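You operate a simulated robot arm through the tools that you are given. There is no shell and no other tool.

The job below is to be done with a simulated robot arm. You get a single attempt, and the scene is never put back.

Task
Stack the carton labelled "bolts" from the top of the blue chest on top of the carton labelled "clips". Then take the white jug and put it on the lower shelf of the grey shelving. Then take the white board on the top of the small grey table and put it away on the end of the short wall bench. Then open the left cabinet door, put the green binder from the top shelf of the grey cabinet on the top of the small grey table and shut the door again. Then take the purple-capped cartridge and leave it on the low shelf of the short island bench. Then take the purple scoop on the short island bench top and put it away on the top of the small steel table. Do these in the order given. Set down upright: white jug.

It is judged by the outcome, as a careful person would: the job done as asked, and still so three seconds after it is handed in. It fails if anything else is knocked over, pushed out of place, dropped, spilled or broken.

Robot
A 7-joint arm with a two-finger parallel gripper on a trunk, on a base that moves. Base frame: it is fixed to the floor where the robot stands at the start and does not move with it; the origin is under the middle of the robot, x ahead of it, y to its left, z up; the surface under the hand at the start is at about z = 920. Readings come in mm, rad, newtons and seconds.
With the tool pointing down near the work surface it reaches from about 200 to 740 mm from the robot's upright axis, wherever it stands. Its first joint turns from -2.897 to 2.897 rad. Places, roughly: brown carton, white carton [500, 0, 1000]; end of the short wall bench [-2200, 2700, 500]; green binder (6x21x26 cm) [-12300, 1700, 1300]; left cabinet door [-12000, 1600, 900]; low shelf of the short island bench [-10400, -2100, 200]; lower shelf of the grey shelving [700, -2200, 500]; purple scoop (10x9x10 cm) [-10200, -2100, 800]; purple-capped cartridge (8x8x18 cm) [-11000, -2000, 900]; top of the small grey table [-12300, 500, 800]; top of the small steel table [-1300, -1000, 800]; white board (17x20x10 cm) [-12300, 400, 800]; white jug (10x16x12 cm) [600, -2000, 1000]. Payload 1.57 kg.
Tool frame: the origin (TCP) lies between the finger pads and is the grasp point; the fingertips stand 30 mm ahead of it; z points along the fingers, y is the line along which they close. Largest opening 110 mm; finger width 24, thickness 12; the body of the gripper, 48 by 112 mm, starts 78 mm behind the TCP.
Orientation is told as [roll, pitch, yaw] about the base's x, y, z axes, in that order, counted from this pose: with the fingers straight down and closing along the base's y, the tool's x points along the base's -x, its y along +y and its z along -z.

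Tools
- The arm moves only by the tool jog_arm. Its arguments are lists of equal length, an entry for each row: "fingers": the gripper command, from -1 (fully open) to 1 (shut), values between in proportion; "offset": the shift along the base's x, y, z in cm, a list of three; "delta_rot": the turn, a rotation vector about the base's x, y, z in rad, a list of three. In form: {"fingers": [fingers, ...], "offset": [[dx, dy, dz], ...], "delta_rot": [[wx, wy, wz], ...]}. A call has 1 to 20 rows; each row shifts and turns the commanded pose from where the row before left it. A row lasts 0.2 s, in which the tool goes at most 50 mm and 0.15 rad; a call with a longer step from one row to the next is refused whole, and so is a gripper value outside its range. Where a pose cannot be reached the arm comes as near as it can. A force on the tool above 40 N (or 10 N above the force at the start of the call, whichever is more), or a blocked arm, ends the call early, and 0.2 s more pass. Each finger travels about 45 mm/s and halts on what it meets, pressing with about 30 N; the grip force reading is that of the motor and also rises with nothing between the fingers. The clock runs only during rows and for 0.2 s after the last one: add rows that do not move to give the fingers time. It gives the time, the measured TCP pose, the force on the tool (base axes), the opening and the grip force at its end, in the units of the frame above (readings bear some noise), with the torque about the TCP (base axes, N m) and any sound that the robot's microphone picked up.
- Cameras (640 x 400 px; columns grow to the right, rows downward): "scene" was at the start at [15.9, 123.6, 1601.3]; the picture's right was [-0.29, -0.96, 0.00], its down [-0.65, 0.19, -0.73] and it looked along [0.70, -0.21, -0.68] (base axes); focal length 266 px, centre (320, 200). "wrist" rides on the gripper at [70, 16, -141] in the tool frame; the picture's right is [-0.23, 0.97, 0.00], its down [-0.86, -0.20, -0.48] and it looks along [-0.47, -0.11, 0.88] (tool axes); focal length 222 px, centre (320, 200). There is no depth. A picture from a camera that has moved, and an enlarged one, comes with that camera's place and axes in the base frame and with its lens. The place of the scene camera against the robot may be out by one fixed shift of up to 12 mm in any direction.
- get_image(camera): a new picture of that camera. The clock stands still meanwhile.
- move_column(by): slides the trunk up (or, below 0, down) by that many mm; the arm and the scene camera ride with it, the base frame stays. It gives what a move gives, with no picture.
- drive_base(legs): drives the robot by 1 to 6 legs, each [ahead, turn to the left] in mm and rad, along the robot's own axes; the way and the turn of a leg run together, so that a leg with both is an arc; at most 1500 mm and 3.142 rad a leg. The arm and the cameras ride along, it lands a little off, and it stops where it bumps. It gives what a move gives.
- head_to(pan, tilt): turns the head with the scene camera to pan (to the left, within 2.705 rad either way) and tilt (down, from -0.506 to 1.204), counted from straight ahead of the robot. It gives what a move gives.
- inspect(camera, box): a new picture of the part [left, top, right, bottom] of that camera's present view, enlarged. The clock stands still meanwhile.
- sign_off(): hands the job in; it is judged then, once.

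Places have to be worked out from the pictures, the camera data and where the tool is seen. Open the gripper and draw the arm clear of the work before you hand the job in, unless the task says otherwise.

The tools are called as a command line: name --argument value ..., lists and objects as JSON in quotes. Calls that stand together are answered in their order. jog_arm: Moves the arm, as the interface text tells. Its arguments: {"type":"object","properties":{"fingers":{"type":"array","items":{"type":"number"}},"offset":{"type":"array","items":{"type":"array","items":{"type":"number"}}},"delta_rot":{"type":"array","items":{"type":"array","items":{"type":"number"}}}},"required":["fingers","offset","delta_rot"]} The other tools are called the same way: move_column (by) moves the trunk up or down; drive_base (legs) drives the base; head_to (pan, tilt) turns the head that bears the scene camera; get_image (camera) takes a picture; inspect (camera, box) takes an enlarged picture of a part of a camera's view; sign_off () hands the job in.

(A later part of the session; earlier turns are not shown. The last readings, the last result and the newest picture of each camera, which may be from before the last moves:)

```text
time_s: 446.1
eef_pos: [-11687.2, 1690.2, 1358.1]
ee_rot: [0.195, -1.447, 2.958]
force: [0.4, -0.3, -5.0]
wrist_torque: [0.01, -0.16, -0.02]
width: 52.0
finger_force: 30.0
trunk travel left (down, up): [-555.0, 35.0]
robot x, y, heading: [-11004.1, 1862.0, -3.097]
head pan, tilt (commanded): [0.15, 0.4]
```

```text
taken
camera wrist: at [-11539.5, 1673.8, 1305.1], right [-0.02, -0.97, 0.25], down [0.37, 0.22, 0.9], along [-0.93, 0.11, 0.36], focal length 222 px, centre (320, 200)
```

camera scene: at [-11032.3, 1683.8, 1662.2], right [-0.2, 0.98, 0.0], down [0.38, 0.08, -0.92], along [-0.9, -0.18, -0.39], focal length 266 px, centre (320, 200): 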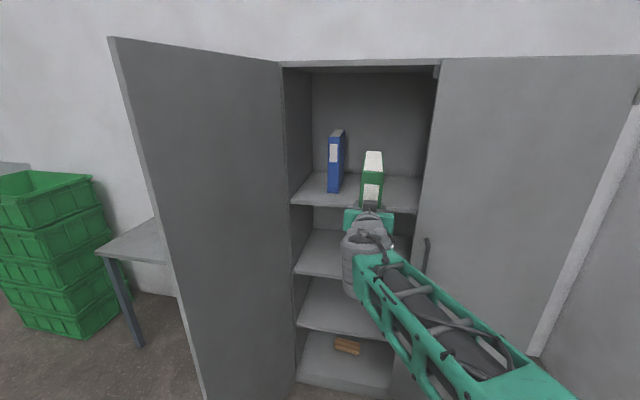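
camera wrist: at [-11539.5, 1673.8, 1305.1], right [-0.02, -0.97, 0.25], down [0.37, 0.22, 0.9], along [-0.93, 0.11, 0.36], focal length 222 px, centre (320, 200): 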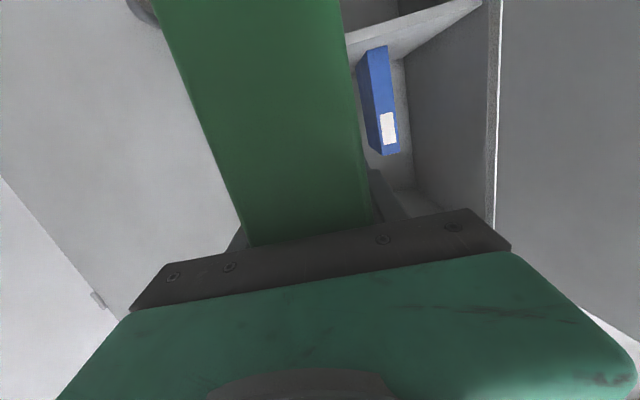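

Binder is out and secure. The open door's edge (x≈-11460, y≈1200) would be in the way of a turn here, so I'll back up 450 mm more, then turn, drive to y≈760 and face the small table.

drive_base --legs '[[-450, 0], [0, 1.527], [1110, 0], [0, -1.571]]'

get_image --camera "scene"

get_image --camera "wrist"

```text
time_s: 461.5
eef_pos: [-11284.3, 688.1, 1356.1]
ee_rot: [0.191, -1.448, 2.854]
force: [-0.1, 0.6, -5.9]
wrist_torque: [-0.02, -0.22, 0.01]
width: 51.7
finger_force: 30.4
trunk travel left (down, up): [-555.0, 35.0]
robot x, y, heading: [-10589.6, 785.8, 3.088]
head pan, tilt (commanded): [0.15, 0.4]
```

```text
taken
camera scene: at [-10632.4, 613.4, 1662.2], right [-0.1, 1.0, 0.0], down [0.39, 0.04, -0.92], along [-0.92, -0.09, -0.39], focal length 266 px, centre (320, 200)
```

scene: 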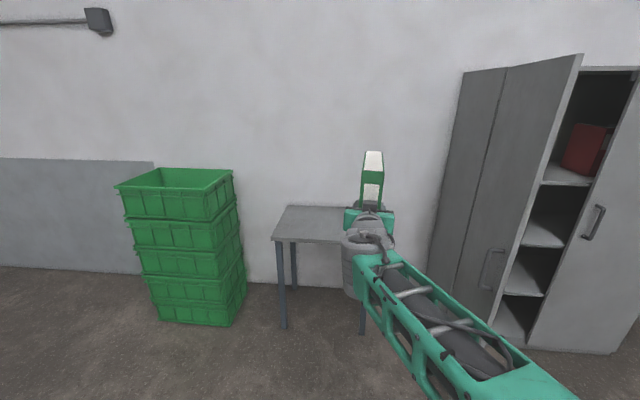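

```text
taken
camera wrist: at [-11138.5, 657.0, 1304.8], right [-0.12, -0.96, 0.25], down [0.39, 0.18, 0.9], along [-0.91, 0.2, 0.36], focal length 222 px, centre (320, 200)
```

wrist: 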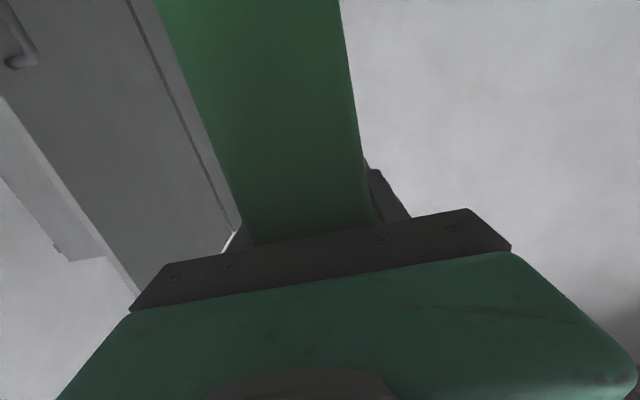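

Facing the table. I'll correct the heading, lower the trunk 320 mm (binder bottom ≈ 100 mm above the table top), and drive forward 850 mm.

drive_base --legs '[[0, 0.053]]'

move_column --by -320

drive_base --legs '[[850, 0]]'

get_image --camera "scene"

get_image --camera "wrist"

```text
time_s: 462.4
eef_pos: [-11278.1, 651.5, 1356.9]
ee_rot: [0.189, -1.449, 2.915]
force: [0.2, 0.2, -6.1]
wrist_torque: [0.02, -0.19, 0.0]
width: 51.8
finger_force: 30.3
trunk travel left (down, up): [-555.0, 35.0]
robot x, y, heading: [-10588.8, 791.1, 3.14]
head pan, tilt (commanded): [0.15, 0.4]
```

```text
time_s: 465.5
eef_pos: [-11279.0, 652.4, 1036.2]
ee_rot: [0.191, -1.448, 2.911]
force: [-0.8, 0.1, -5.7]
wrist_torque: [0.01, -0.21, -0.01]
width: 52.0
finger_force: 30.1
trunk travel left (down, up): [-235.0, 355.0]
robot x, y, heading: [-10589.9, 784.4, 3.143]
head pan, tilt (commanded): [0.15, 0.4]
```

```text
time_s: 469.9
eef_pos: [-12100.9, 683.0, 1036.1]
ee_rot: [0.19, -1.447, 2.884]
force: [0.8, -0.4, -4.7]
wrist_torque: [0.0, -0.17, 0.02]
width: 52.0
finger_force: 30.1
trunk travel left (down, up): [-235.0, 355.0]
robot x, y, heading: [-11409.0, 800.4, 3.11]
head pan, tilt (commanded): [0.15, 0.4]
```

```text
taken
camera scene: at [-11447.8, 624.8, 1342.2], right [-0.12, 0.99, 0.0], down [0.39, 0.05, -0.92], along [-0.91, -0.11, -0.39], focal length 266 px, centre (320, 200)
```

scene: 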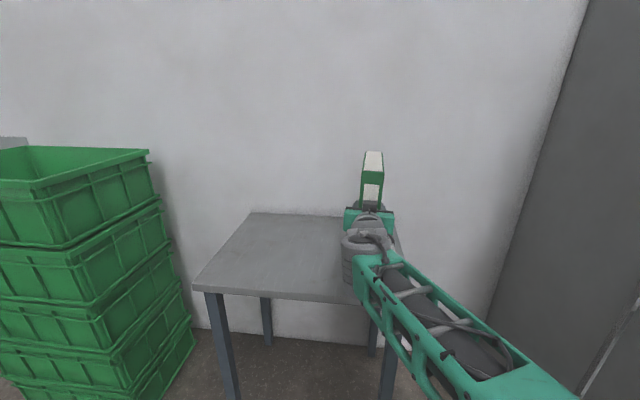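

```text
taken
camera wrist: at [-11954.6, 655.6, 984.4], right [-0.1, -0.96, 0.25], down [0.39, 0.19, 0.9], along [-0.92, 0.18, 0.35], focal length 222 px, centre (320, 200)
```

wrist: 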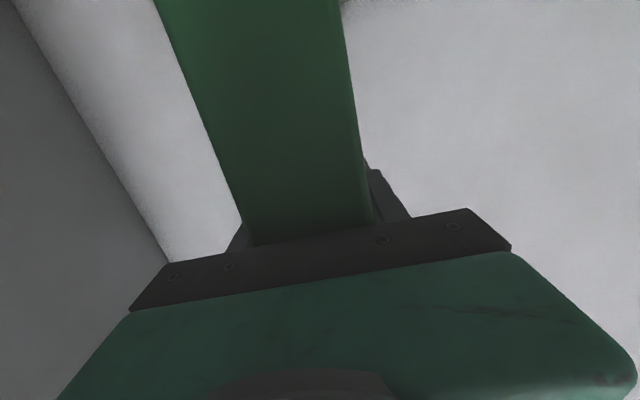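

The table top spans x -12030…-12540, y 175…850. I'll drive 165 mm further, shift the binder 125 mm left with the arm to y≈560, and check.

drive_base --legs '[[165, 0]]'

jog_arm --fingers '[1, 1, 1, 1, 1, 1, 1, 1]' --offset '[[0, -1.5, 0], [0, -2, 0], [0, -2, 0], [0, -2, 0], [0, -2, 0], [0, -2, 0], [0, -1.2, 0], [0, 0, 0]]' --delta_rot '[[0, 0, 0.01], [0, 0, 0.01], [0, 0, 0.01], [0, 0, 0.01], [0, 0, 0.01], [0, 0, 0.01], [0, 0, 0], [0, 0, 0]]'

get_image --camera "scene"

```text
time_s: 471.4
eef_pos: [-12265.9, 688.1, 1036.5]
ee_rot: [0.188, -1.447, 2.886]
force: [0.1, 0.6, -5.2]
wrist_torque: [-0.02, -0.16, -0.04]
width: 51.9
finger_force: 29.9
trunk travel left (down, up): [-235.0, 355.0]
robot x, y, heading: [-11573.9, 803.6, 3.114]
head pan, tilt (commanded): [0.15, 0.4]
```

```text
time_s: 473.1
eef_pos: [-12265.4, 560.3, 1035.8]
ee_rot: [0.186, -1.446, 2.947]
force: [0.2, 0.5, -5.5]
wrist_torque: [-0.02, -0.18, -0.05]
width: 51.7
finger_force: 30.0
trunk travel left (down, up): [-235.0, 355.0]
robot x, y, heading: [-11570.7, 803.4, 3.113]
head pan, tilt (commanded): [0.15, 0.4]
```

```text
taken
camera scene: at [-11613.1, 629.4, 1342.2], right [-0.12, 0.99, 0.0], down [0.39, 0.05, -0.92], along [-0.91, -0.11, -0.39], focal length 266 px, centre (320, 200)
```

scene: 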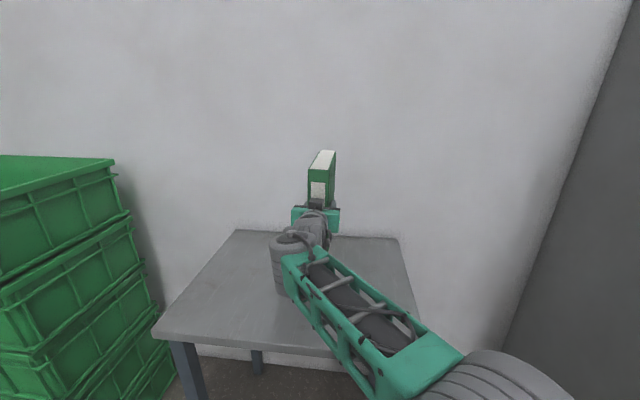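

Binder is over the table. Lowering it 85 mm with the arm, then feeling for contact.

jog_arm --fingers '[1, 1, 1, 1, 1, 1, 1, 1]' --offset '[[0, 0, -1], [0, 0, -1.5], [0, 0, -1.5], [0, 0, -1.5], [0, 0, -1.5], [0, 0, -1], [0, 0, -0.5], [0, 0, 0]]' --delta_rot '[[0, 0, 0], [0, 0, 0], [0, 0, 0], [0, 0, 0], [0, 0, 0], [0, 0, 0], [0, 0, 0], [0, 0, 0]]'

get_image --camera "scene"

get_image --camera "wrist"

```text
time_s: 474.9
eef_pos: [-12266.4, 560.4, 949.8]
ee_rot: [0.183, -1.447, 2.949]
force: [0.2, -0.4, -4.6]
wrist_torque: [-0.01, -0.17, 0.01]
width: 51.8
finger_force: 30.0
trunk travel left (down, up): [-235.0, 355.0]
robot x, y, heading: [-11570.1, 805.6, 3.11]
head pan, tilt (commanded): [0.15, 0.4]
```

```text
taken
camera scene: at [-11613.0, 629.5, 1342.2], right [-0.12, 0.99, 0.0], down [0.39, 0.05, -0.92], along [-0.91, -0.11, -0.39], focal length 266 px, centre (320, 200)
```

scene: 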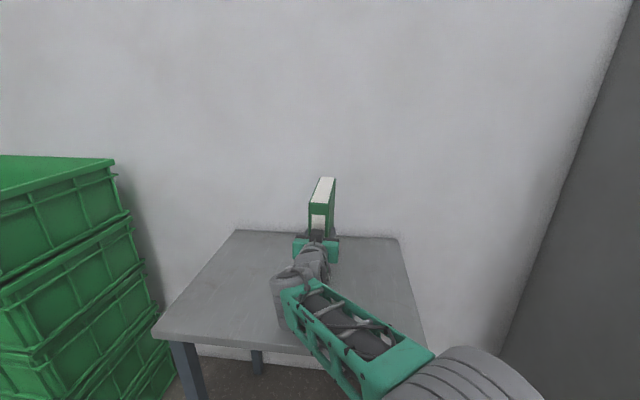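

```text
taken
camera wrist: at [-12118.7, 541.1, 899.1], right [-0.04, -0.97, 0.25], down [0.37, 0.22, 0.9], along [-0.93, 0.13, 0.35], focal length 222 px, centre (320, 200)
```

wrist: 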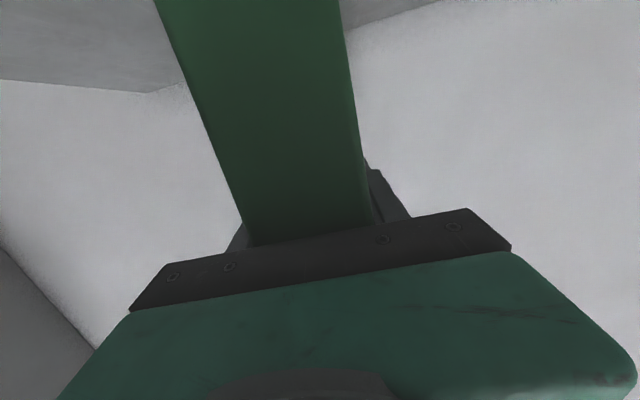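

jog_arm --fingers '[1, 1, 1, 1, 1, 1]' --offset '[[0, 0, -0.4], [0, 0, -0.3], [0, 0, -0.3], [0, 0, -0.2], [0, 0, -0.2], [0, 0, 0]]' --delta_rot '[[0, 0, 0], [0, 0, 0], [0, 0, 0], [0, 0, 0], [0, 0, 0], [0, 0, 0]]'

```text
time_s: 476.4
eef_pos: [-12267.0, 561.7, 938.5]
ee_rot: [0.2, -1.449, 2.932]
force: [-0.1, -1.3, -0.7]
wrist_torque: [-0.05, 0.58, 0.19]
width: 51.9
finger_force: 29.6
trunk travel left (down, up): [-235.0, 355.0]
robot x, y, heading: [-11574.1, 806.6, 3.115]
head pan, tilt (commanded): [0.15, 0.4]
```

First contact is at the binder's back bottom edge. Zooming in to judge the remaining gap at the front.

inspect --camera "scene" --box '[270, 160, 370, 280]'

jog_arm --fingers '[1, 1, 1, 1]' --offset '[[0, 0, -0.15], [0, 0, -0.15], [0, 0, -0.15], [0, 0, 0]]' --delta_rot '[[0, 0, 0], [0, 0, 0], [0, 0, 0], [0, 0, 0]]'

```text
3.33 times, centred on (320, 220) of scene
camera zoom: at [-11612.6, 629.5, 1342.3], right [-0.12, 0.99, 0.0], down [0.39, 0.05, -0.92], along [-0.91, -0.11, -0.39], focal length 886 px, centre (320, 133)
```

zoom: 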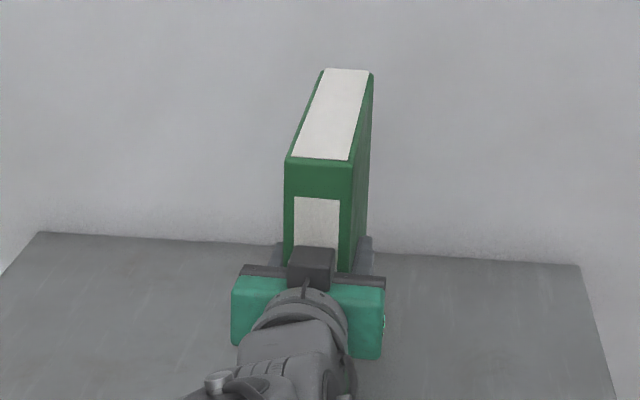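

```text
time_s: 477.4
eef_pos: [-12266.5, 561.9, 938.3]
ee_rot: [0.231, -1.455, 2.902]
force: [-6.4, -2.6, 22.1]
wrist_torque: [0.0, 0.01, 0.06]
width: 51.2
finger_force: 29.2
trunk travel left (down, up): [-235.0, 355.0]
robot x, y, heading: [-11571.5, 806.9, 3.112]
head pan, tilt (commanded): [0.15, 0.4]
```

Now the torque is balanced and the binder sits flat (≈27 N load). Easing up and releasing.

jog_arm --fingers '[1, 1, 1]' --offset '[[0, 0, 0.3], [0, 0, 0.1], [0, 0, 0]]' --delta_rot '[[0, 0, 0], [0, 0, 0], [0, 0, 0]]'

```text
time_s: 478.1
eef_pos: [-12263.9, 562.6, 937.5]
ee_rot: [0.185, -1.447, 2.947]
force: [-6.2, -1.6, 14.8]
wrist_torque: [0.23, 0.34, 0.2]
width: 51.9
finger_force: 29.8
trunk travel left (down, up): [-235.0, 355.0]
robot x, y, heading: [-11573.0, 802.9, 3.112]
head pan, tilt (commanded): [0.15, 0.4]
```

jog_arm --fingers '[1, 1, 1]' --offset '[[0, 0, 0.12], [0, 0, 0], [0, 0, 0]]' --delta_rot '[[0, 0, 0], [0, 0, 0], [0, 0, 0]]'

```text
time_s: 478.9
eef_pos: [-12265.4, 560.8, 937.3]
ee_rot: [0.178, -1.447, 2.955]
force: [1.5, 0.7, 6.0]
wrist_torque: [0.39, 0.63, 0.01]
width: 51.9
finger_force: 29.9
trunk travel left (down, up): [-235.0, 355.0]
robot x, y, heading: [-11571.4, 809.0, 3.113]
head pan, tilt (commanded): [0.15, 0.4]
```

Light contact. Opening the fingers gradually.

jog_arm --fingers '[0, -0.1, -0.25, -0.5, -0.8, -1, -1, -1]' --offset '[[0, 0, 0], [0, 0, 0], [0, 0, 0], [0, 0, 0], [0, 0, 0], [0, 0, 0], [0, 0, 0], [0, 0, 0]]' --delta_rot '[[0, 0, 0], [0, 0, 0], [0, 0, 0], [0, 0, 0], [0, 0, 0], [0, 0, 0], [0, 0, 0], [0, 0, 0]]'

inspect --camera "scene" --box '[270, 160, 370, 280]'

get_image --camera "wrist"

```text
time_s: 480.8
eef_pos: [-12266.8, 562.9, 938.2]
ee_rot: [0.187, -1.449, 2.944]
force: [0.0, 0.2, 0.1]
wrist_torque: [0.03, -0.01, 0.0]
width: 109.8
finger_force: 0.0
trunk travel left (down, up): [-235.0, 355.0]
robot x, y, heading: [-11573.2, 806.3, 3.114]
head pan, tilt (commanded): [0.15, 0.4]
```

```text
3.33 times, centred on (320, 220) of scene
camera zoom: at [-11612.6, 629.6, 1342.2], right [-0.12, 0.99, 0.0], down [0.39, 0.05, -0.92], along [-0.91, -0.11, -0.39], focal length 886 px, centre (320, 133)
```

zoom: 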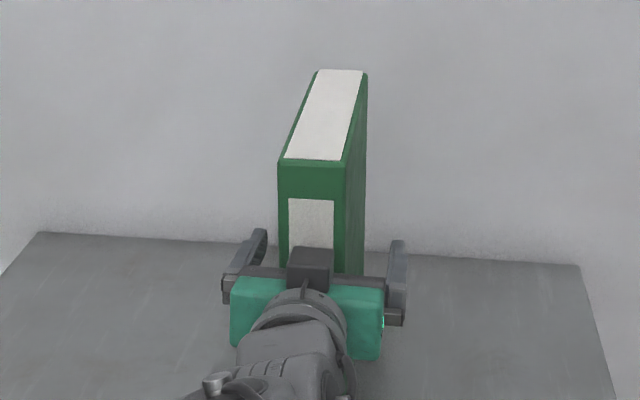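

```text
taken
camera wrist: at [-12117.6, 542.1, 886.2], right [-0.04, -0.97, 0.25], down [0.37, 0.22, 0.9], along [-0.93, 0.13, 0.35], focal length 222 px, centre (320, 200)
```

wrist: 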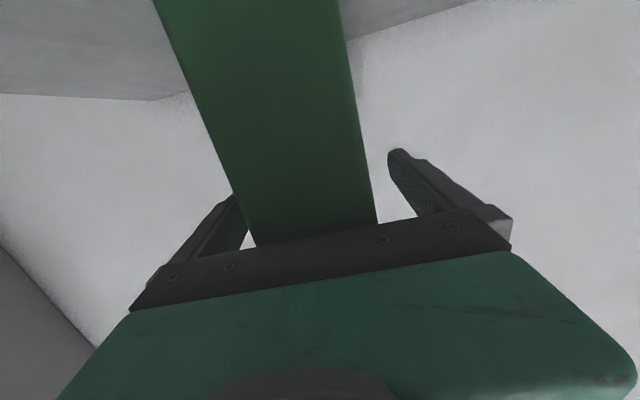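

The binder stands on its own, fingers clear on both sides. Backing the base straight out 200 mm.

drive_base --legs '[[-200, 0]]'

get_image --camera "scene"

get_image --camera "wrist"

```text
time_s: 482.4
eef_pos: [-12061.5, 557.0, 940.1]
ee_rot: [0.187, -1.448, 2.94]
force: [0.2, -0.2, 0.0]
wrist_torque: [-0.03, -0.01, -0.03]
width: 110.2
finger_force: 0.0
trunk travel left (down, up): [-235.0, 355.0]
robot x, y, heading: [-11367.2, 799.7, 3.111]
head pan, tilt (commanded): [0.15, 0.4]
```

```text
taken
camera scene: at [-11407.6, 623.4, 1342.2], right [-0.12, 0.99, 0.0], down [0.39, 0.05, -0.92], along [-0.91, -0.11, -0.39], focal length 266 px, centre (320, 200)
```

scene: 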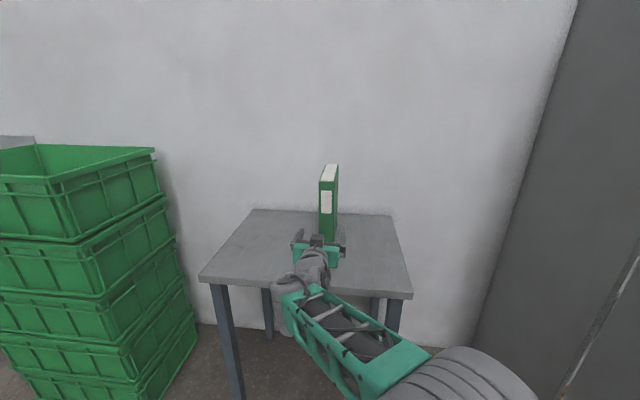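

```text
taken
camera wrist: at [-11913.0, 538.2, 886.2], right [-0.04, -0.97, 0.25], down [0.38, 0.21, 0.9], along [-0.93, 0.13, 0.35], focal length 222 px, centre (320, 200)
```

wrist: 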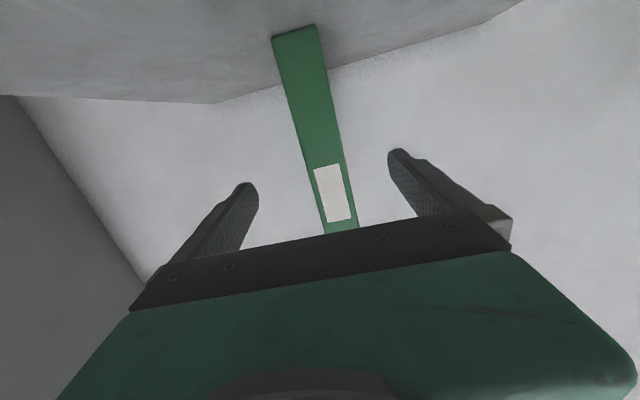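

The binder stands on the small table. Next: close the door. I'll look at the door's current angle first.

head_to --pan -0.6 --tilt 0.4

get_image --camera "scene"

```text
time_s: 483.5
eef_pos: [-12061.2, 558.8, 938.0]
ee_rot: [0.188, -1.447, 2.94]
force: [-1.2, 0.2, 0.3]
wrist_torque: [-0.05, -0.04, -0.02]
width: 109.9
finger_force: 0.0
trunk travel left (down, up): [-235.0, 355.0]
robot x, y, heading: [-11363.6, 795.8, 3.111]
head pan, tilt (commanded): [-0.6, 0.4]
```

```text
taken
camera scene: at [-11390.2, 689.0, 1342.3], right [0.59, 0.81, 0.0], down [0.31, -0.23, -0.92], along [-0.74, 0.54, -0.39], focal length 266 px, centre (320, 200)
```

scene: 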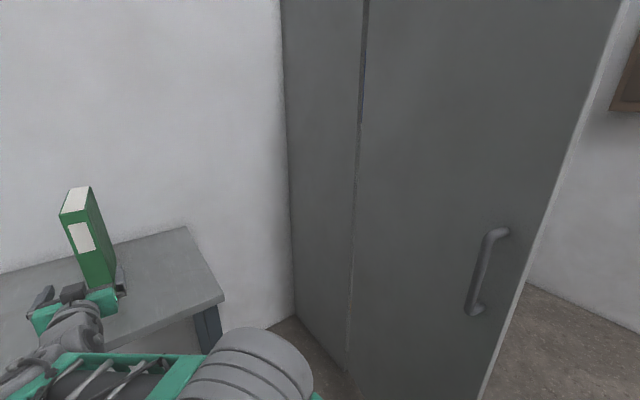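

The door is at about 103°. I'll back away, shift the robot to y≈1500 facing the cabinet, and then sweep the door shut from its outer side with the closed hand.

drive_base --legs '[[-725, 0], [0, -1.54], [690, 0], [0, 1.571]]'

head_to --pan 0.1 --tilt 0.4

get_image --camera "scene"

```text
time_s: 498.3
eef_pos: [-11344.8, 1147.3, 936.8]
ee_rot: [0.188, -1.448, 3.04]
force: [0.4, -0.2, 0.8]
wrist_torque: [0.01, 0.04, -0.02]
width: 110.2
finger_force: 0.1
trunk travel left (down, up): [-235.0, 355.0]
robot x, y, heading: [-10682.8, 1454.4, -3.077]
head pan, tilt (commanded): [-0.6, 0.4]
```

```text
time_s: 499.4
eef_pos: [-11344.4, 1146.3, 938.1]
ee_rot: [0.189, -1.449, 3.035]
force: [-0.1, -0.8, -0.4]
wrist_torque: [0.02, 0.04, 0.01]
width: 110.3
finger_force: 0.0
trunk travel left (down, up): [-235.0, 355.0]
robot x, y, heading: [-10676.6, 1454.6, -3.079]
head pan, tilt (commanded): [0.099, 0.4]
```

```text
taken
camera scene: at [-10701.9, 1280.7, 1342.2], right [-0.16, 0.99, 0.0], down [0.38, 0.06, -0.92], along [-0.91, -0.15, -0.39], focal length 266 px, centre (320, 200)
```

scene: 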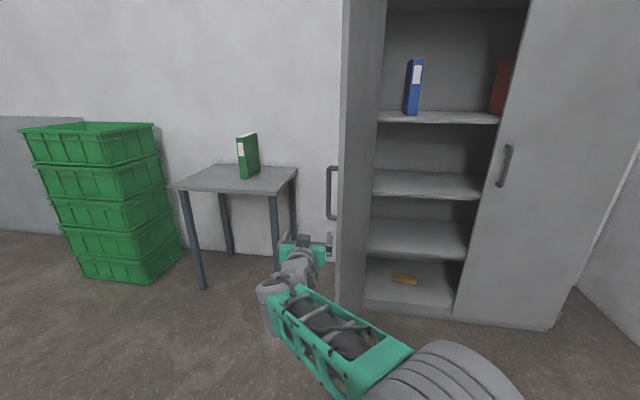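

The door's free edge is near (-11465, 1207). I'll close the fingers, raise the trunk 260 mm (so the hand clears the handle), move the hand left to y≈1050, then drive forward beside the door's outer face.

move_column --by 260

jog_arm --fingers '[1, 1, 1, 1, 1, 1, 1, 1]' --offset '[[0, -1.6, 0], [0, -1.8, 0], [0, -1.8, 0], [0, -1.8, 0], [0, -1.8, 0], [0, -1.2, 0], [0, 0, 0], [0, 0, 0]]' --delta_rot '[[0, 0, 0], [0, 0, 0], [0, 0, 0], [0, 0, 0], [0, 0, 0], [0, 0, 0], [0, 0, 0], [0, 0, 0]]'

drive_base --legs '[[290, 0]]'

get_image --camera "scene"

```text
time_s: 502.0
eef_pos: [-11345.1, 1147.0, 1197.8]
ee_rot: [0.187, -1.448, 3.039]
force: [0.5, -0.4, 1.5]
wrist_torque: [0.0, 0.0, -0.02]
width: 109.8
finger_force: 0.1
trunk travel left (down, up): [-495.0, 95.0]
robot x, y, heading: [-10675.2, 1454.0, -3.076]
head pan, tilt (commanded): [0.099, 0.4]
```

```text
time_s: 503.8
eef_pos: [-11342.6, 1045.2, 1197.3]
ee_rot: [0.186, -1.448, 3.039]
force: [-0.2, 0.1, 0.3]
wrist_torque: [-0.01, 0.01, 0.01]
width: 0.0
finger_force: 20.5
trunk travel left (down, up): [-495.0, 95.0]
robot x, y, heading: [-10676.8, 1456.2, -3.081]
head pan, tilt (commanded): [0.099, 0.4]
```

```text
time_s: 505.8
eef_pos: [-11632.6, 1026.4, 1197.2]
ee_rot: [0.187, -1.447, 3.041]
force: [0.5, -0.4, 0.0]
wrist_torque: [-0.01, 0.02, 0.0]
width: 0.0
finger_force: 21.3
trunk travel left (down, up): [-495.0, 95.0]
robot x, y, heading: [-10964.5, 1437.6, -3.074]
head pan, tilt (commanded): [0.099, 0.4]
```

```text
taken
camera scene: at [-10989.9, 1261.9, 1602.2], right [-0.16, 0.99, 0.0], down [0.38, 0.06, -0.92], along [-0.91, -0.15, -0.39], focal length 266 px, centre (320, 200)
```

scene: 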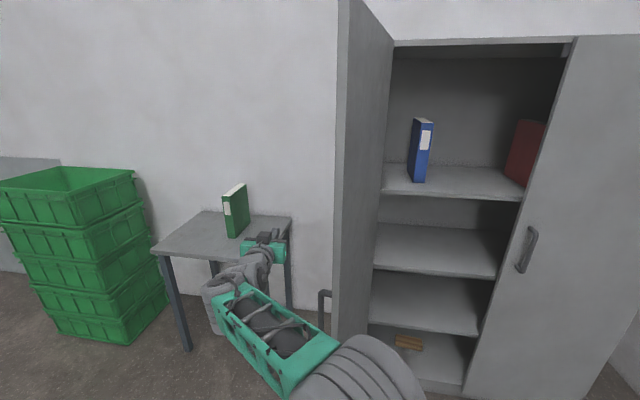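

The hand is on the door's outer side above the handle height. Sweeping right (+y) to swing the door closed.

jog_arm --fingers '[1, 1, 1, 1, 1, 1, 1, 1, 1, 1, 1, 1, 1]' --offset '[[0, 2, 0], [0, 2.5, 0], [0, 2.5, 0], [0, 2.5, 0], [0, 2.5, 0], [0, 2.5, 0], [0, 2.5, 0], [0, 2.5, 0], [0, 2.5, 0], [0, 2.5, 0], [0, 2.5, 0], [0, 2.5, 0], [0, 0, 0]]' --delta_rot '[[0, 0, 0], [0, 0, 0], [0, 0, 0], [0, 0, 0], [0, 0, 0], [0, 0, 0], [0, 0, 0], [0, 0, 0], [0, 0, 0], [0, 0, 0], [0, 0, 0], [0, 0, 0], [0, 0, 0]]'

get_image --camera "scene"

```text
time_s: 508.6
eef_pos: [-11629.0, 1323.9, 1198.7]
ee_rot: [0.186, -1.448, 3.039]
force: [-0.8, -0.2, -0.7]
wrist_torque: [-0.03, -0.01, 0.02]
width: 0.0
finger_force: 21.3
trunk travel left (down, up): [-495.0, 95.0]
robot x, y, heading: [-10964.9, 1432.5, -3.079]
head pan, tilt (commanded): [0.099, 0.4]
```

```text
taken
camera scene: at [-10989.5, 1262.2, 1602.3], right [-0.16, 0.99, 0.0], down [0.38, 0.06, -0.92], along [-0.91, -0.15, -0.39], focal length 266 px, centre (320, 200)
```

scene: 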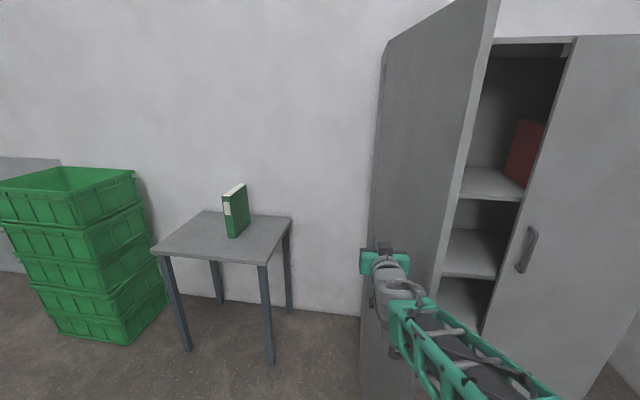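

The door is swinging closed (about 65° now). Continuing the sweep.

jog_arm --fingers '[1, 1, 1, 1, 1, 1, 1, 1, 1]' --offset '[[0, 2.5, 0], [0, 2.5, 0], [0, 2.5, 0], [0, 2.5, 0], [0, 2.5, 0], [0, 2.5, 0], [0, 2.5, 0], [0, 2.5, 0], [0, 0, 0]]' --delta_rot '[[0, 0, 0], [0, 0, 0], [0, 0, 0], [0, 0, 0], [0, 0, 0], [0, 0, 0], [0, 0, 0], [0, 0, 0], [0, 0, 0]]'

get_image --camera "scene"

```text
time_s: 510.6
eef_pos: [-11629.7, 1522.0, 1195.9]
ee_rot: [0.184, -1.447, 3.041]
force: [0.3, 0.4, -0.2]
wrist_torque: [0.01, -0.04, 0.02]
width: 0.0
finger_force: 21.6
trunk travel left (down, up): [-495.0, 95.0]
robot x, y, heading: [-10962.7, 1439.5, -3.077]
head pan, tilt (commanded): [0.099, 0.4]
```

```text
taken
camera scene: at [-10989.6, 1262.2, 1602.3], right [-0.16, 0.99, 0.0], down [0.38, 0.06, -0.92], along [-0.91, -0.15, -0.39], focal length 266 px, centre (320, 200)
```

scene: 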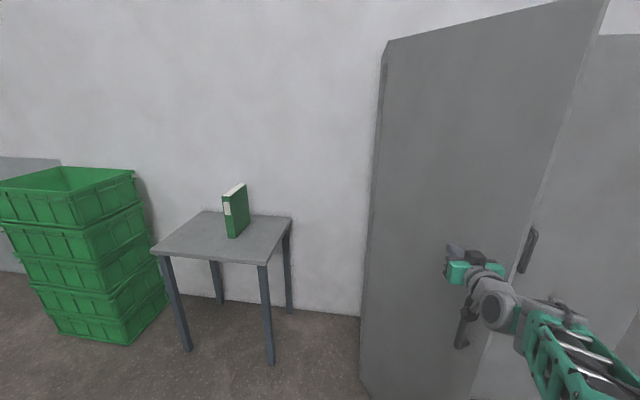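

Door at about 45–50°. Now pushing it forward: driving the base 240 mm with the closed fingertips against the door's outer face.

drive_base --legs '[[240, 0]]'

get_image --camera "scene"

```text
time_s: 512.4
eef_pos: [-11869.7, 1510.7, 1195.3]
ee_rot: [0.189, -1.448, 3.036]
force: [0.6, -0.1, 0.0]
wrist_torque: [0.02, -0.01, 0.0]
width: 0.3
finger_force: 21.5
trunk travel left (down, up): [-495.0, 95.0]
robot x, y, heading: [-11204.9, 1418.6, -3.083]
head pan, tilt (commanded): [0.099, 0.4]
```

```text
taken
camera scene: at [-11230.7, 1247.3, 1602.2], right [-0.16, 0.99, 0.0], down [0.38, 0.06, -0.92], along [-0.91, -0.15, -0.39], focal length 266 px, centre (320, 200)
```

scene: 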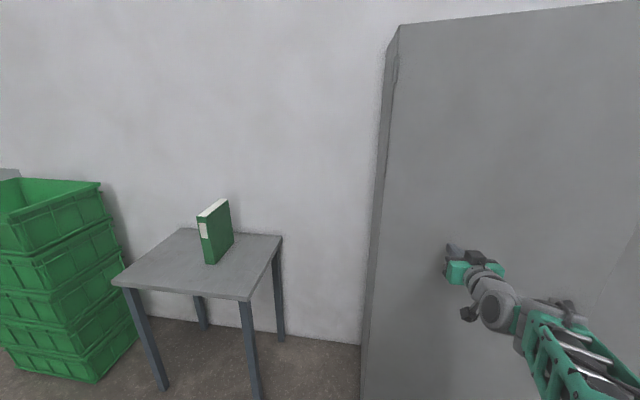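

Nearly closed. Pushing the last part with the arm under force guard.

jog_arm --fingers '[1, 1, 1, 1, 1, 1, 1, 1, 1]' --offset '[[-1.5, 1, 0], [-1.5, 1, 0], [-1.5, 1, 0], [-1.5, 1, 0], [-1.5, 1, 0], [-1.5, 1, 0], [-1.5, 0, 0], [-1.5, 0, 0], [0, 0, 0]]' --delta_rot '[[0, 0, 0], [0, 0, 0], [0, 0, 0], [0, 0, 0], [0, 0, 0], [0, 0, 0], [0, 0, 0], [0, 0, 0], [0, 0, 0]]'

get_image --camera "scene"

get_image --camera "wrist"

```text
time_s: 514.4
eef_pos: [-11985.5, 1570.5, 1195.4]
ee_rot: [0.191, -1.447, 3.032]
force: [12.0, 0.0, 0.3]
wrist_torque: [-0.01, 0.04, -0.06]
width: 0.0
finger_force: 20.8
trunk travel left (down, up): [-495.0, 95.0]
robot x, y, heading: [-11203.5, 1422.1, -3.077]
head pan, tilt (commanded): [0.099, 0.4]
```

```text
taken
camera scene: at [-11228.4, 1247.3, 1602.3], right [-0.16, 0.99, 0.0], down [0.38, 0.06, -0.92], along [-0.91, -0.15, -0.39], focal length 266 px, centre (320, 200)
```

scene: 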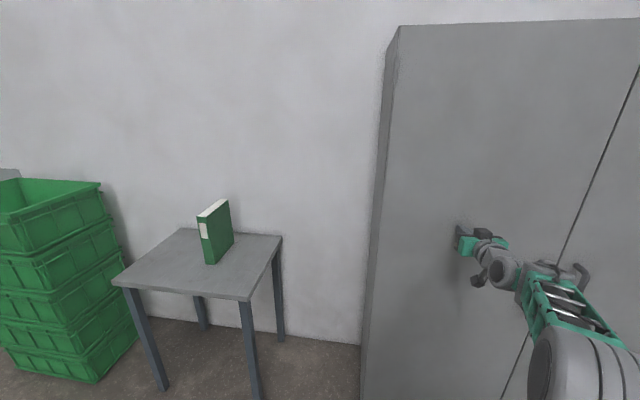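

```text
taken
camera wrist: at [-11837.0, 1565.0, 1143.6], right [0.05, -0.97, 0.25], down [0.35, 0.25, 0.9], along [-0.93, 0.04, 0.35], focal length 222 px, centre (320, 200)
```

wrist: 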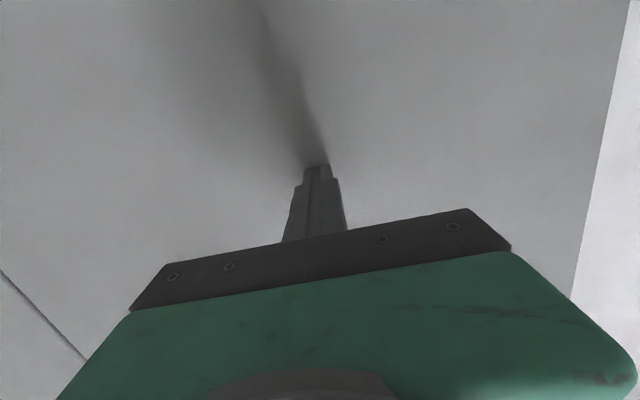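

Contact at x≈-11985 (same as when the door was shut). One small extra push to make sure it is seated.

jog_arm --fingers '[1, 1, 1]' --offset '[[-0.3, 0, 0], [0, 0, 0], [0, 0, 0]]' --delta_rot '[[0, 0, 0], [0, 0, 0], [0, 0, 0]]'

inspect --camera "scene" --box '[380, 0, 640, 180]'

```text
time_s: 515.0
eef_pos: [-11987.5, 1569.9, 1195.7]
ee_rot: [0.195, -1.445, 3.026]
force: [26.8, -3.7, 1.5]
wrist_torque: [0.04, 0.23, -0.1]
width: 0.1
finger_force: 21.4
trunk travel left (down, up): [-495.0, 95.0]
robot x, y, heading: [-11202.4, 1422.8, -3.084]
head pan, tilt (commanded): [0.099, 0.4]
stopped in row 2: the force on the tool passed its limit at 41 N (the readings are from after the stop); the commanded pose is now the measured one
```

```text
2.22 times, centred on (510, 90) of scene
camera zoom: at [-11225.1, 1246.6, 1602.4], right [-0.16, 0.99, 0.0], down [0.38, 0.06, -0.92], along [-0.91, -0.14, -0.39], focal length 591 px, centre (-102, 444)
```

zoom: 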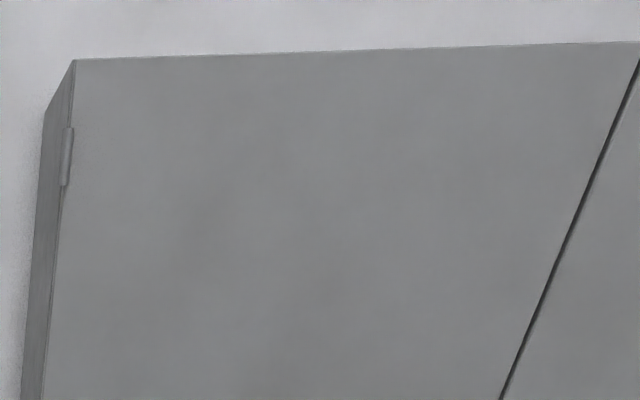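

The door is firmly shut (seam even, >40 N resistance). Backing away from the cabinet and folding the arm to a compact 50°-down pose.

drive_base --legs '[[-420, 0]]'

jog_arm --fingers '[-1, -1, -1, -1, -1, -1, -1, -1, -1, -1, -1, -1]' --offset '[[2, -2, 0], [2, -2, 0], [2, -2, 0], [2, -2, 0], [2, -2, 0], [2.5, -2, 0.5], [2.5, -2, 0.5], [2.5, -2, 0.5], [2.5, -2, 0.5], [2, -1, 0.5], [0, 0, 0], [0, 0, 0]]' --delta_rot '[[0, -0.08, 0], [0, -0.08, 0], [0, -0.08, 0], [0, -0.08, 0], [0, -0.08, 0], [0, -0.08, 0], [0, -0.08, 0], [0, -0.08, 0], [0, -0.08, 0], [0, -0.03, 0], [0, 0, 0], [0, 0, 0]]'

get_image --camera "scene"

```text
time_s: 517.6
eef_pos: [-11564.8, 1596.2, 1192.0]
ee_rot: [0.197, -1.444, 3.025]
force: [-0.4, 0.5, 0.3]
wrist_torque: [-0.02, 0.01, 0.02]
width: 0.1
finger_force: 20.8
trunk travel left (down, up): [-495.0, 95.0]
robot x, y, heading: [-10776.1, 1441.3, -3.08]
head pan, tilt (commanded): [0.099, 0.4]
```

```text
time_s: 520.2
eef_pos: [-11346.8, 1407.8, 1213.7]
ee_rot: [0.093, -0.694, 3.123]
force: [0.2, -0.6, 0.2]
wrist_torque: [0.02, 0.0, 0.06]
width: 109.9
finger_force: 0.0
trunk travel left (down, up): [-495.0, 95.0]
robot x, y, heading: [-10774.3, 1444.6, -3.082]
head pan, tilt (commanded): [0.099, 0.4]
```

```text
taken
camera scene: at [-10804.1, 1272.3, 1602.3], right [-0.16, 0.99, 0.0], down [0.38, 0.06, -0.92], along [-0.91, -0.14, -0.39], focal length 266 px, centre (320, 200)
```

scene: 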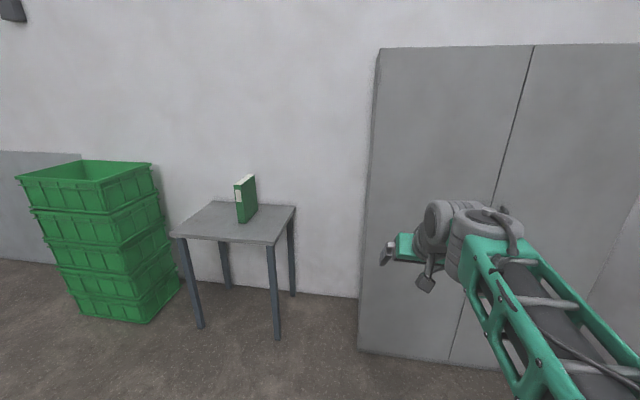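

Cabinet is shut and the binder stands on the table. I'll level the small roll of the gripper, then drive toward the island bench for the cartridge.

jog_arm --fingers '[-1, -1, -1]' --offset '[[0, 0, 0], [0, 0, 0], [0, 0, 0]]' --delta_rot '[[0.0713, 0.0091, 0.0854], [0, 0, -0.067], [0, 0, 0]]'

drive_base --legs '[[0, 1.511], [1200, 0], [1100, 0]]'

head_to --pan 0.1 --tilt 0.45

get_image --camera "scene"

```text
time_s: 521.0
eef_pos: [-11344.5, 1406.8, 1216.8]
ee_rot: [-0.001, -0.7, -3.082]
force: [0.1, 0.2, 0.1]
wrist_torque: [-0.04, 0.02, -0.04]
width: 110.1
finger_force: 0.1
trunk travel left (down, up): [-495.0, 95.0]
robot x, y, heading: [-10776.4, 1445.2, -3.086]
head pan, tilt (commanded): [0.099, 0.4]
```

```text
time_s: 536.1
eef_pos: [-10832.5, -1454.1, 1216.3]
ee_rot: [-0.003, -0.7, -1.589]
force: [-0.1, 0.2, -0.1]
wrist_torque: [0.0, -0.02, 0.02]
width: 110.0
finger_force: 0.1
trunk travel left (down, up): [-495.0, 95.0]
robot x, y, heading: [-10826.3, -885.7, -1.589]
head pan, tilt (commanded): [0.099, 0.4]
```

```text
time_s: 536.8
eef_pos: [-10833.4, -1454.3, 1217.0]
ee_rot: [-0.001, -0.699, -1.59]
force: [0.1, -0.8, 0.1]
wrist_torque: [0.02, -0.02, -0.02]
width: 110.0
finger_force: 0.0
trunk travel left (down, up): [-495.0, 95.0]
robot x, y, heading: [-10830.4, -883.1, -1.588]
head pan, tilt (commanded): [0.099, 0.45]
```

```text
taken
camera scene: at [-10666.5, -927.3, 1597.6], right [-1.0, -0.08, 0.0], down [-0.03, 0.43, -0.9], along [0.07, -0.9, -0.43], focal length 266 px, centre (320, 200)
```

scene: 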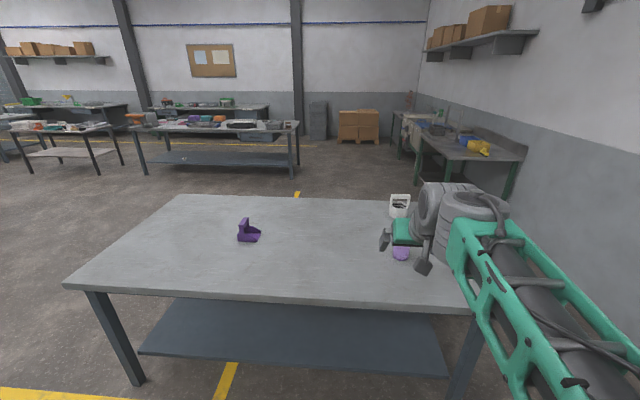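

The island bench top is at z≈780 (front edge y≈-1700) with its low shelf set back beneath. The cartridge is near (-10979,-2000). Zooming in.

inspect --camera "scene" --box '[340, 170, 480, 290]'

get_image --camera "wrist"

inspect --camera "scene" --box '[50, 260, 490, 400]'

```text
3.33 times, centred on (410, 230) of scene
camera zoom: at [-10666.5, -927.3, 1597.6], right [-1.0, -0.08, 0.0], down [-0.03, 0.43, -0.9], along [0.07, -0.9, -0.43], focal length 886 px, centre (20, 100)
```

zoom: 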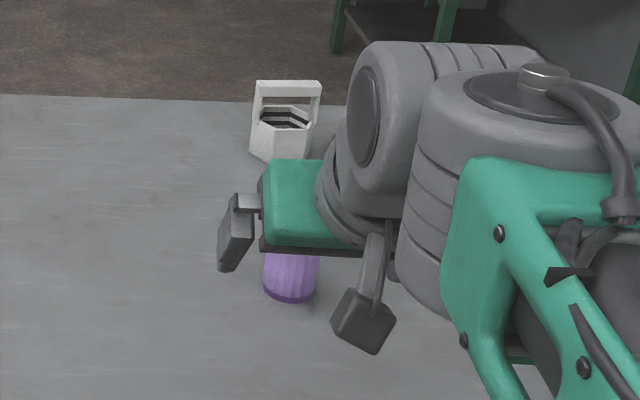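

```text
taken
camera wrist: at [-10813.1, -1310.0, 1279.8], right [0.97, -0.19, 0.14], down [-0.21, -0.34, 0.92], along [-0.13, -0.92, -0.37], focal length 222 px, centre (320, 200)
```

wrist: 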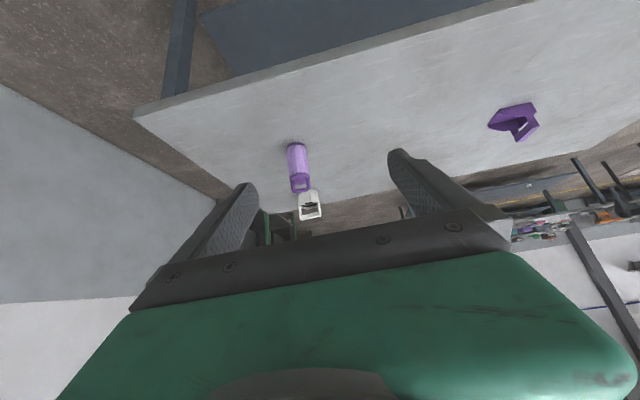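

```text
1.45 times, centred on (270, 330) of scene
camera zoom: at [-10666.5, -927.3, 1597.6], right [-1.0, -0.08, 0.0], down [-0.03, 0.43, -0.9], along [0.07, -0.9, -0.43], focal length 387 px, centre (393, 11)
```

zoom: 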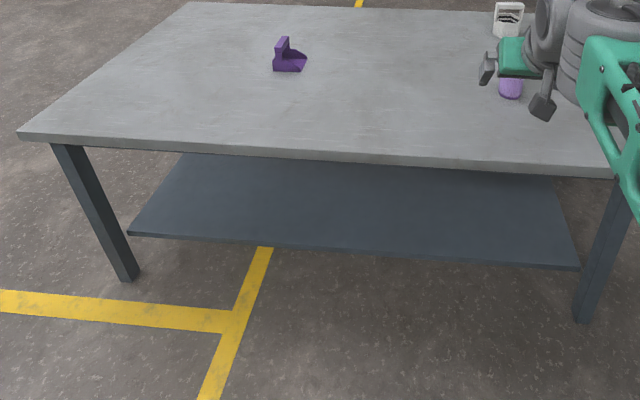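

The low shelf is empty, edge about y≈-1805, z≈195. The cartridge axis is near (-10965,-1978). I'll drive 330 mm closer, lower the trunk, and align laterally before closing in.

drive_base --legs '[[330, 0]]'

move_column --by -260

jog_arm --fingers '[-1, -1, -1, -1, -1, -1, -1]' --offset '[[-2.1, 0, 0], [-2.1, 0, 0], [-2.1, 0, 0], [-2.1, 0, 0], [-2.1, 0, 0], [-2.1, 0, 0], [0, 0, 0]]' --delta_rot '[[0, 0, 0], [0, 0, 0], [0, 0, 0], [0, 0, 0], [0, 0, 0], [0, 0, 0], [0, 0, 0]]'

get_image --camera "wrist"

get_image --camera "scene"

```text
time_s: 539.0
eef_pos: [-10837.5, -1788.7, 1216.7]
ee_rot: [-0.002, -0.698, -1.586]
force: [-1.1, 0.3, 0.1]
wrist_torque: [0.02, 0.02, 0.01]
width: 110.3
finger_force: 0.0
trunk travel left (down, up): [-495.0, 95.0]
robot x, y, heading: [-10831.8, -1218.0, -1.59]
head pan, tilt (commanded): [0.099, 0.45]
```

```text
time_s: 541.6
eef_pos: [-10837.1, -1787.6, 956.2]
ee_rot: [-0.001, -0.699, -1.588]
force: [-0.3, -0.4, -0.3]
wrist_torque: [-0.03, -0.04, -0.01]
width: 110.0
finger_force: 0.1
trunk travel left (down, up): [-235.0, 355.0]
robot x, y, heading: [-10833.6, -1218.5, -1.591]
head pan, tilt (commanded): [0.099, 0.45]
```

```text
time_s: 543.2
eef_pos: [-10963.4, -1787.7, 957.9]
ee_rot: [-0.002, -0.699, -1.586]
force: [-0.2, 0.4, 0.2]
wrist_torque: [-0.04, 0.0, 0.03]
width: 110.0
finger_force: 0.1
trunk travel left (down, up): [-235.0, 355.0]
robot x, y, heading: [-10831.7, -1217.6, -1.588]
head pan, tilt (commanded): [0.099, 0.45]
```

```text
taken
camera wrist: at [-10945.0, -1643.7, 1021.0], right [0.97, -0.19, 0.14], down [-0.2, -0.34, 0.92], along [-0.13, -0.92, -0.37], focal length 222 px, centre (320, 200)
```

wrist: 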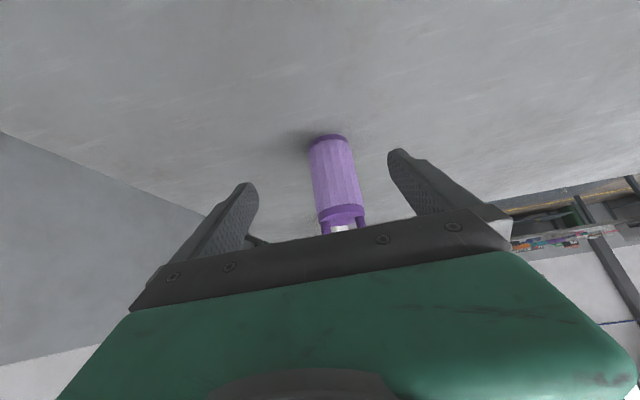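

```text
taken
camera scene: at [-10672.8, -1261.7, 1337.6], right [-1.0, -0.08, 0.0], down [-0.04, 0.43, -0.9], along [0.07, -0.9, -0.44], focal length 266 px, centre (320, 200)
```

scene: 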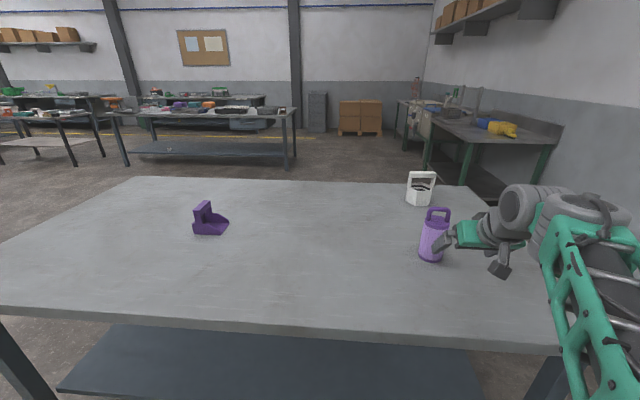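

Clear view of the cartridge: lilac body, purple cap with a loop. Zooming both cameras for precise alignment.

inspect --camera "wrist" --box '[260, 110, 420, 240]'

inspect --camera "scene" --box '[390, 160, 510, 280]'

```text
3.08 times, centred on (340, 175) of wrist
camera zoom: at [-10945.0, -1643.7, 1021.0], right [0.97, -0.19, 0.14], down [-0.2, -0.34, 0.92], along [-0.13, -0.92, -0.37], focal length 684 px, centre (258, 277)
```

zoom: 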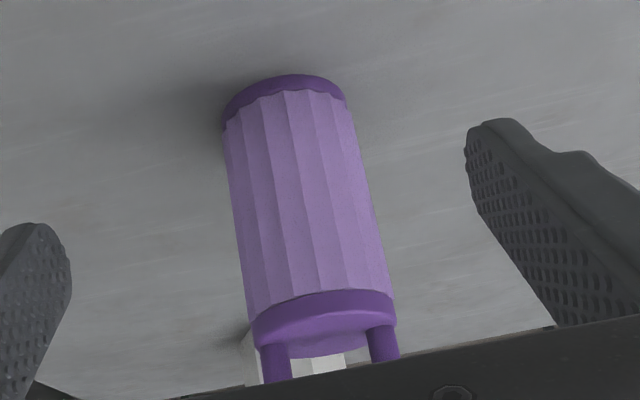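

```text
3.33 times, centred on (450, 220) of scene
camera zoom: at [-10672.8, -1261.7, 1337.6], right [-1.0, -0.08, 0.0], down [-0.04, 0.43, -0.9], along [0.07, -0.9, -0.44], focal length 886 px, centre (-113, 133)
```

zoom: 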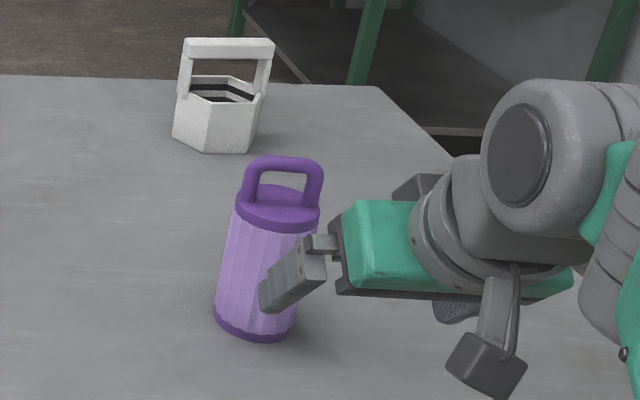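

Aligned within a few mm (cartridge axis x≈-10960). Lowering to grip height z≈855 in front of it, then driving 100 mm forward.

jog_arm --fingers '[-1, -1, -1, -1, -1, -1, -1]' --offset '[[0.2, 0, -2], [0, 0, -2], [0, 0, -2], [0, 0, -2], [0, 0, -2], [0, 0, -0.3], [0, 0, 0]]' --delta_rot '[[0, 0, 0], [0, 0, 0], [0, 0, 0], [0, 0, 0], [0, 0, 0], [0, 0, 0], [0, 0, 0]]'

drive_base --legs '[[100, 0]]'

get_image --camera "wrist"

inspect --camera "scene" --box '[390, 160, 550, 320]'

```text
time_s: 544.8
eef_pos: [-10961.6, -1788.0, 853.2]
ee_rot: [-0.001, -0.699, -1.587]
force: [0.2, -0.3, -0.4]
wrist_torque: [-0.02, -0.04, 0.02]
width: 109.8
finger_force: 0.1
trunk travel left (down, up): [-235.0, 355.0]
robot x, y, heading: [-10830.2, -1221.3, -1.588]
head pan, tilt (commanded): [0.099, 0.45]
```

```text
time_s: 546.0
eef_pos: [-10963.9, -1885.3, 853.7]
ee_rot: [-0.002, -0.7, -1.588]
force: [0.2, -0.8, 0.6]
wrist_torque: [0.02, -0.04, -0.02]
width: 110.2
finger_force: 0.0
trunk travel left (down, up): [-235.0, 355.0]
robot x, y, heading: [-10831.5, -1314.6, -1.591]
head pan, tilt (commanded): [0.099, 0.45]
```

```text
taken
camera wrist: at [-10944.7, -1741.6, 917.2], right [0.97, -0.19, 0.14], down [-0.2, -0.34, 0.92], along [-0.13, -0.92, -0.37], focal length 222 px, centre (320, 200)
```

wrist: 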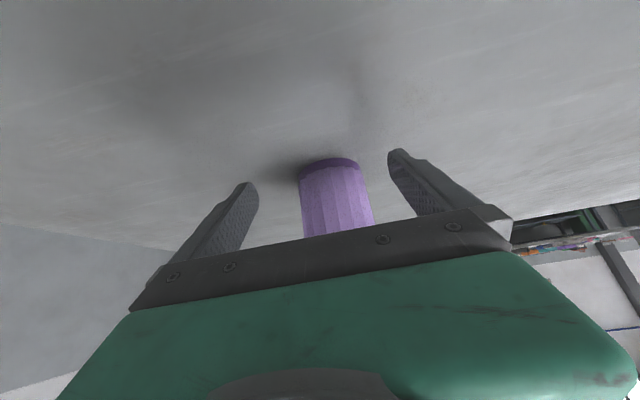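

```text
2.50 times, centred on (470, 240) of scene
camera zoom: at [-10674.5, -1358.7, 1337.6], right [-1.0, -0.08, 0.0], down [-0.04, 0.43, -0.9], along [0.07, -0.9, -0.44], focal length 664 px, centre (-55, 100)
```

zoom: 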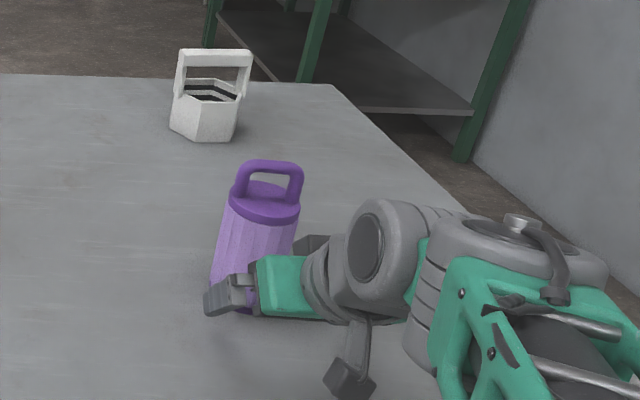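

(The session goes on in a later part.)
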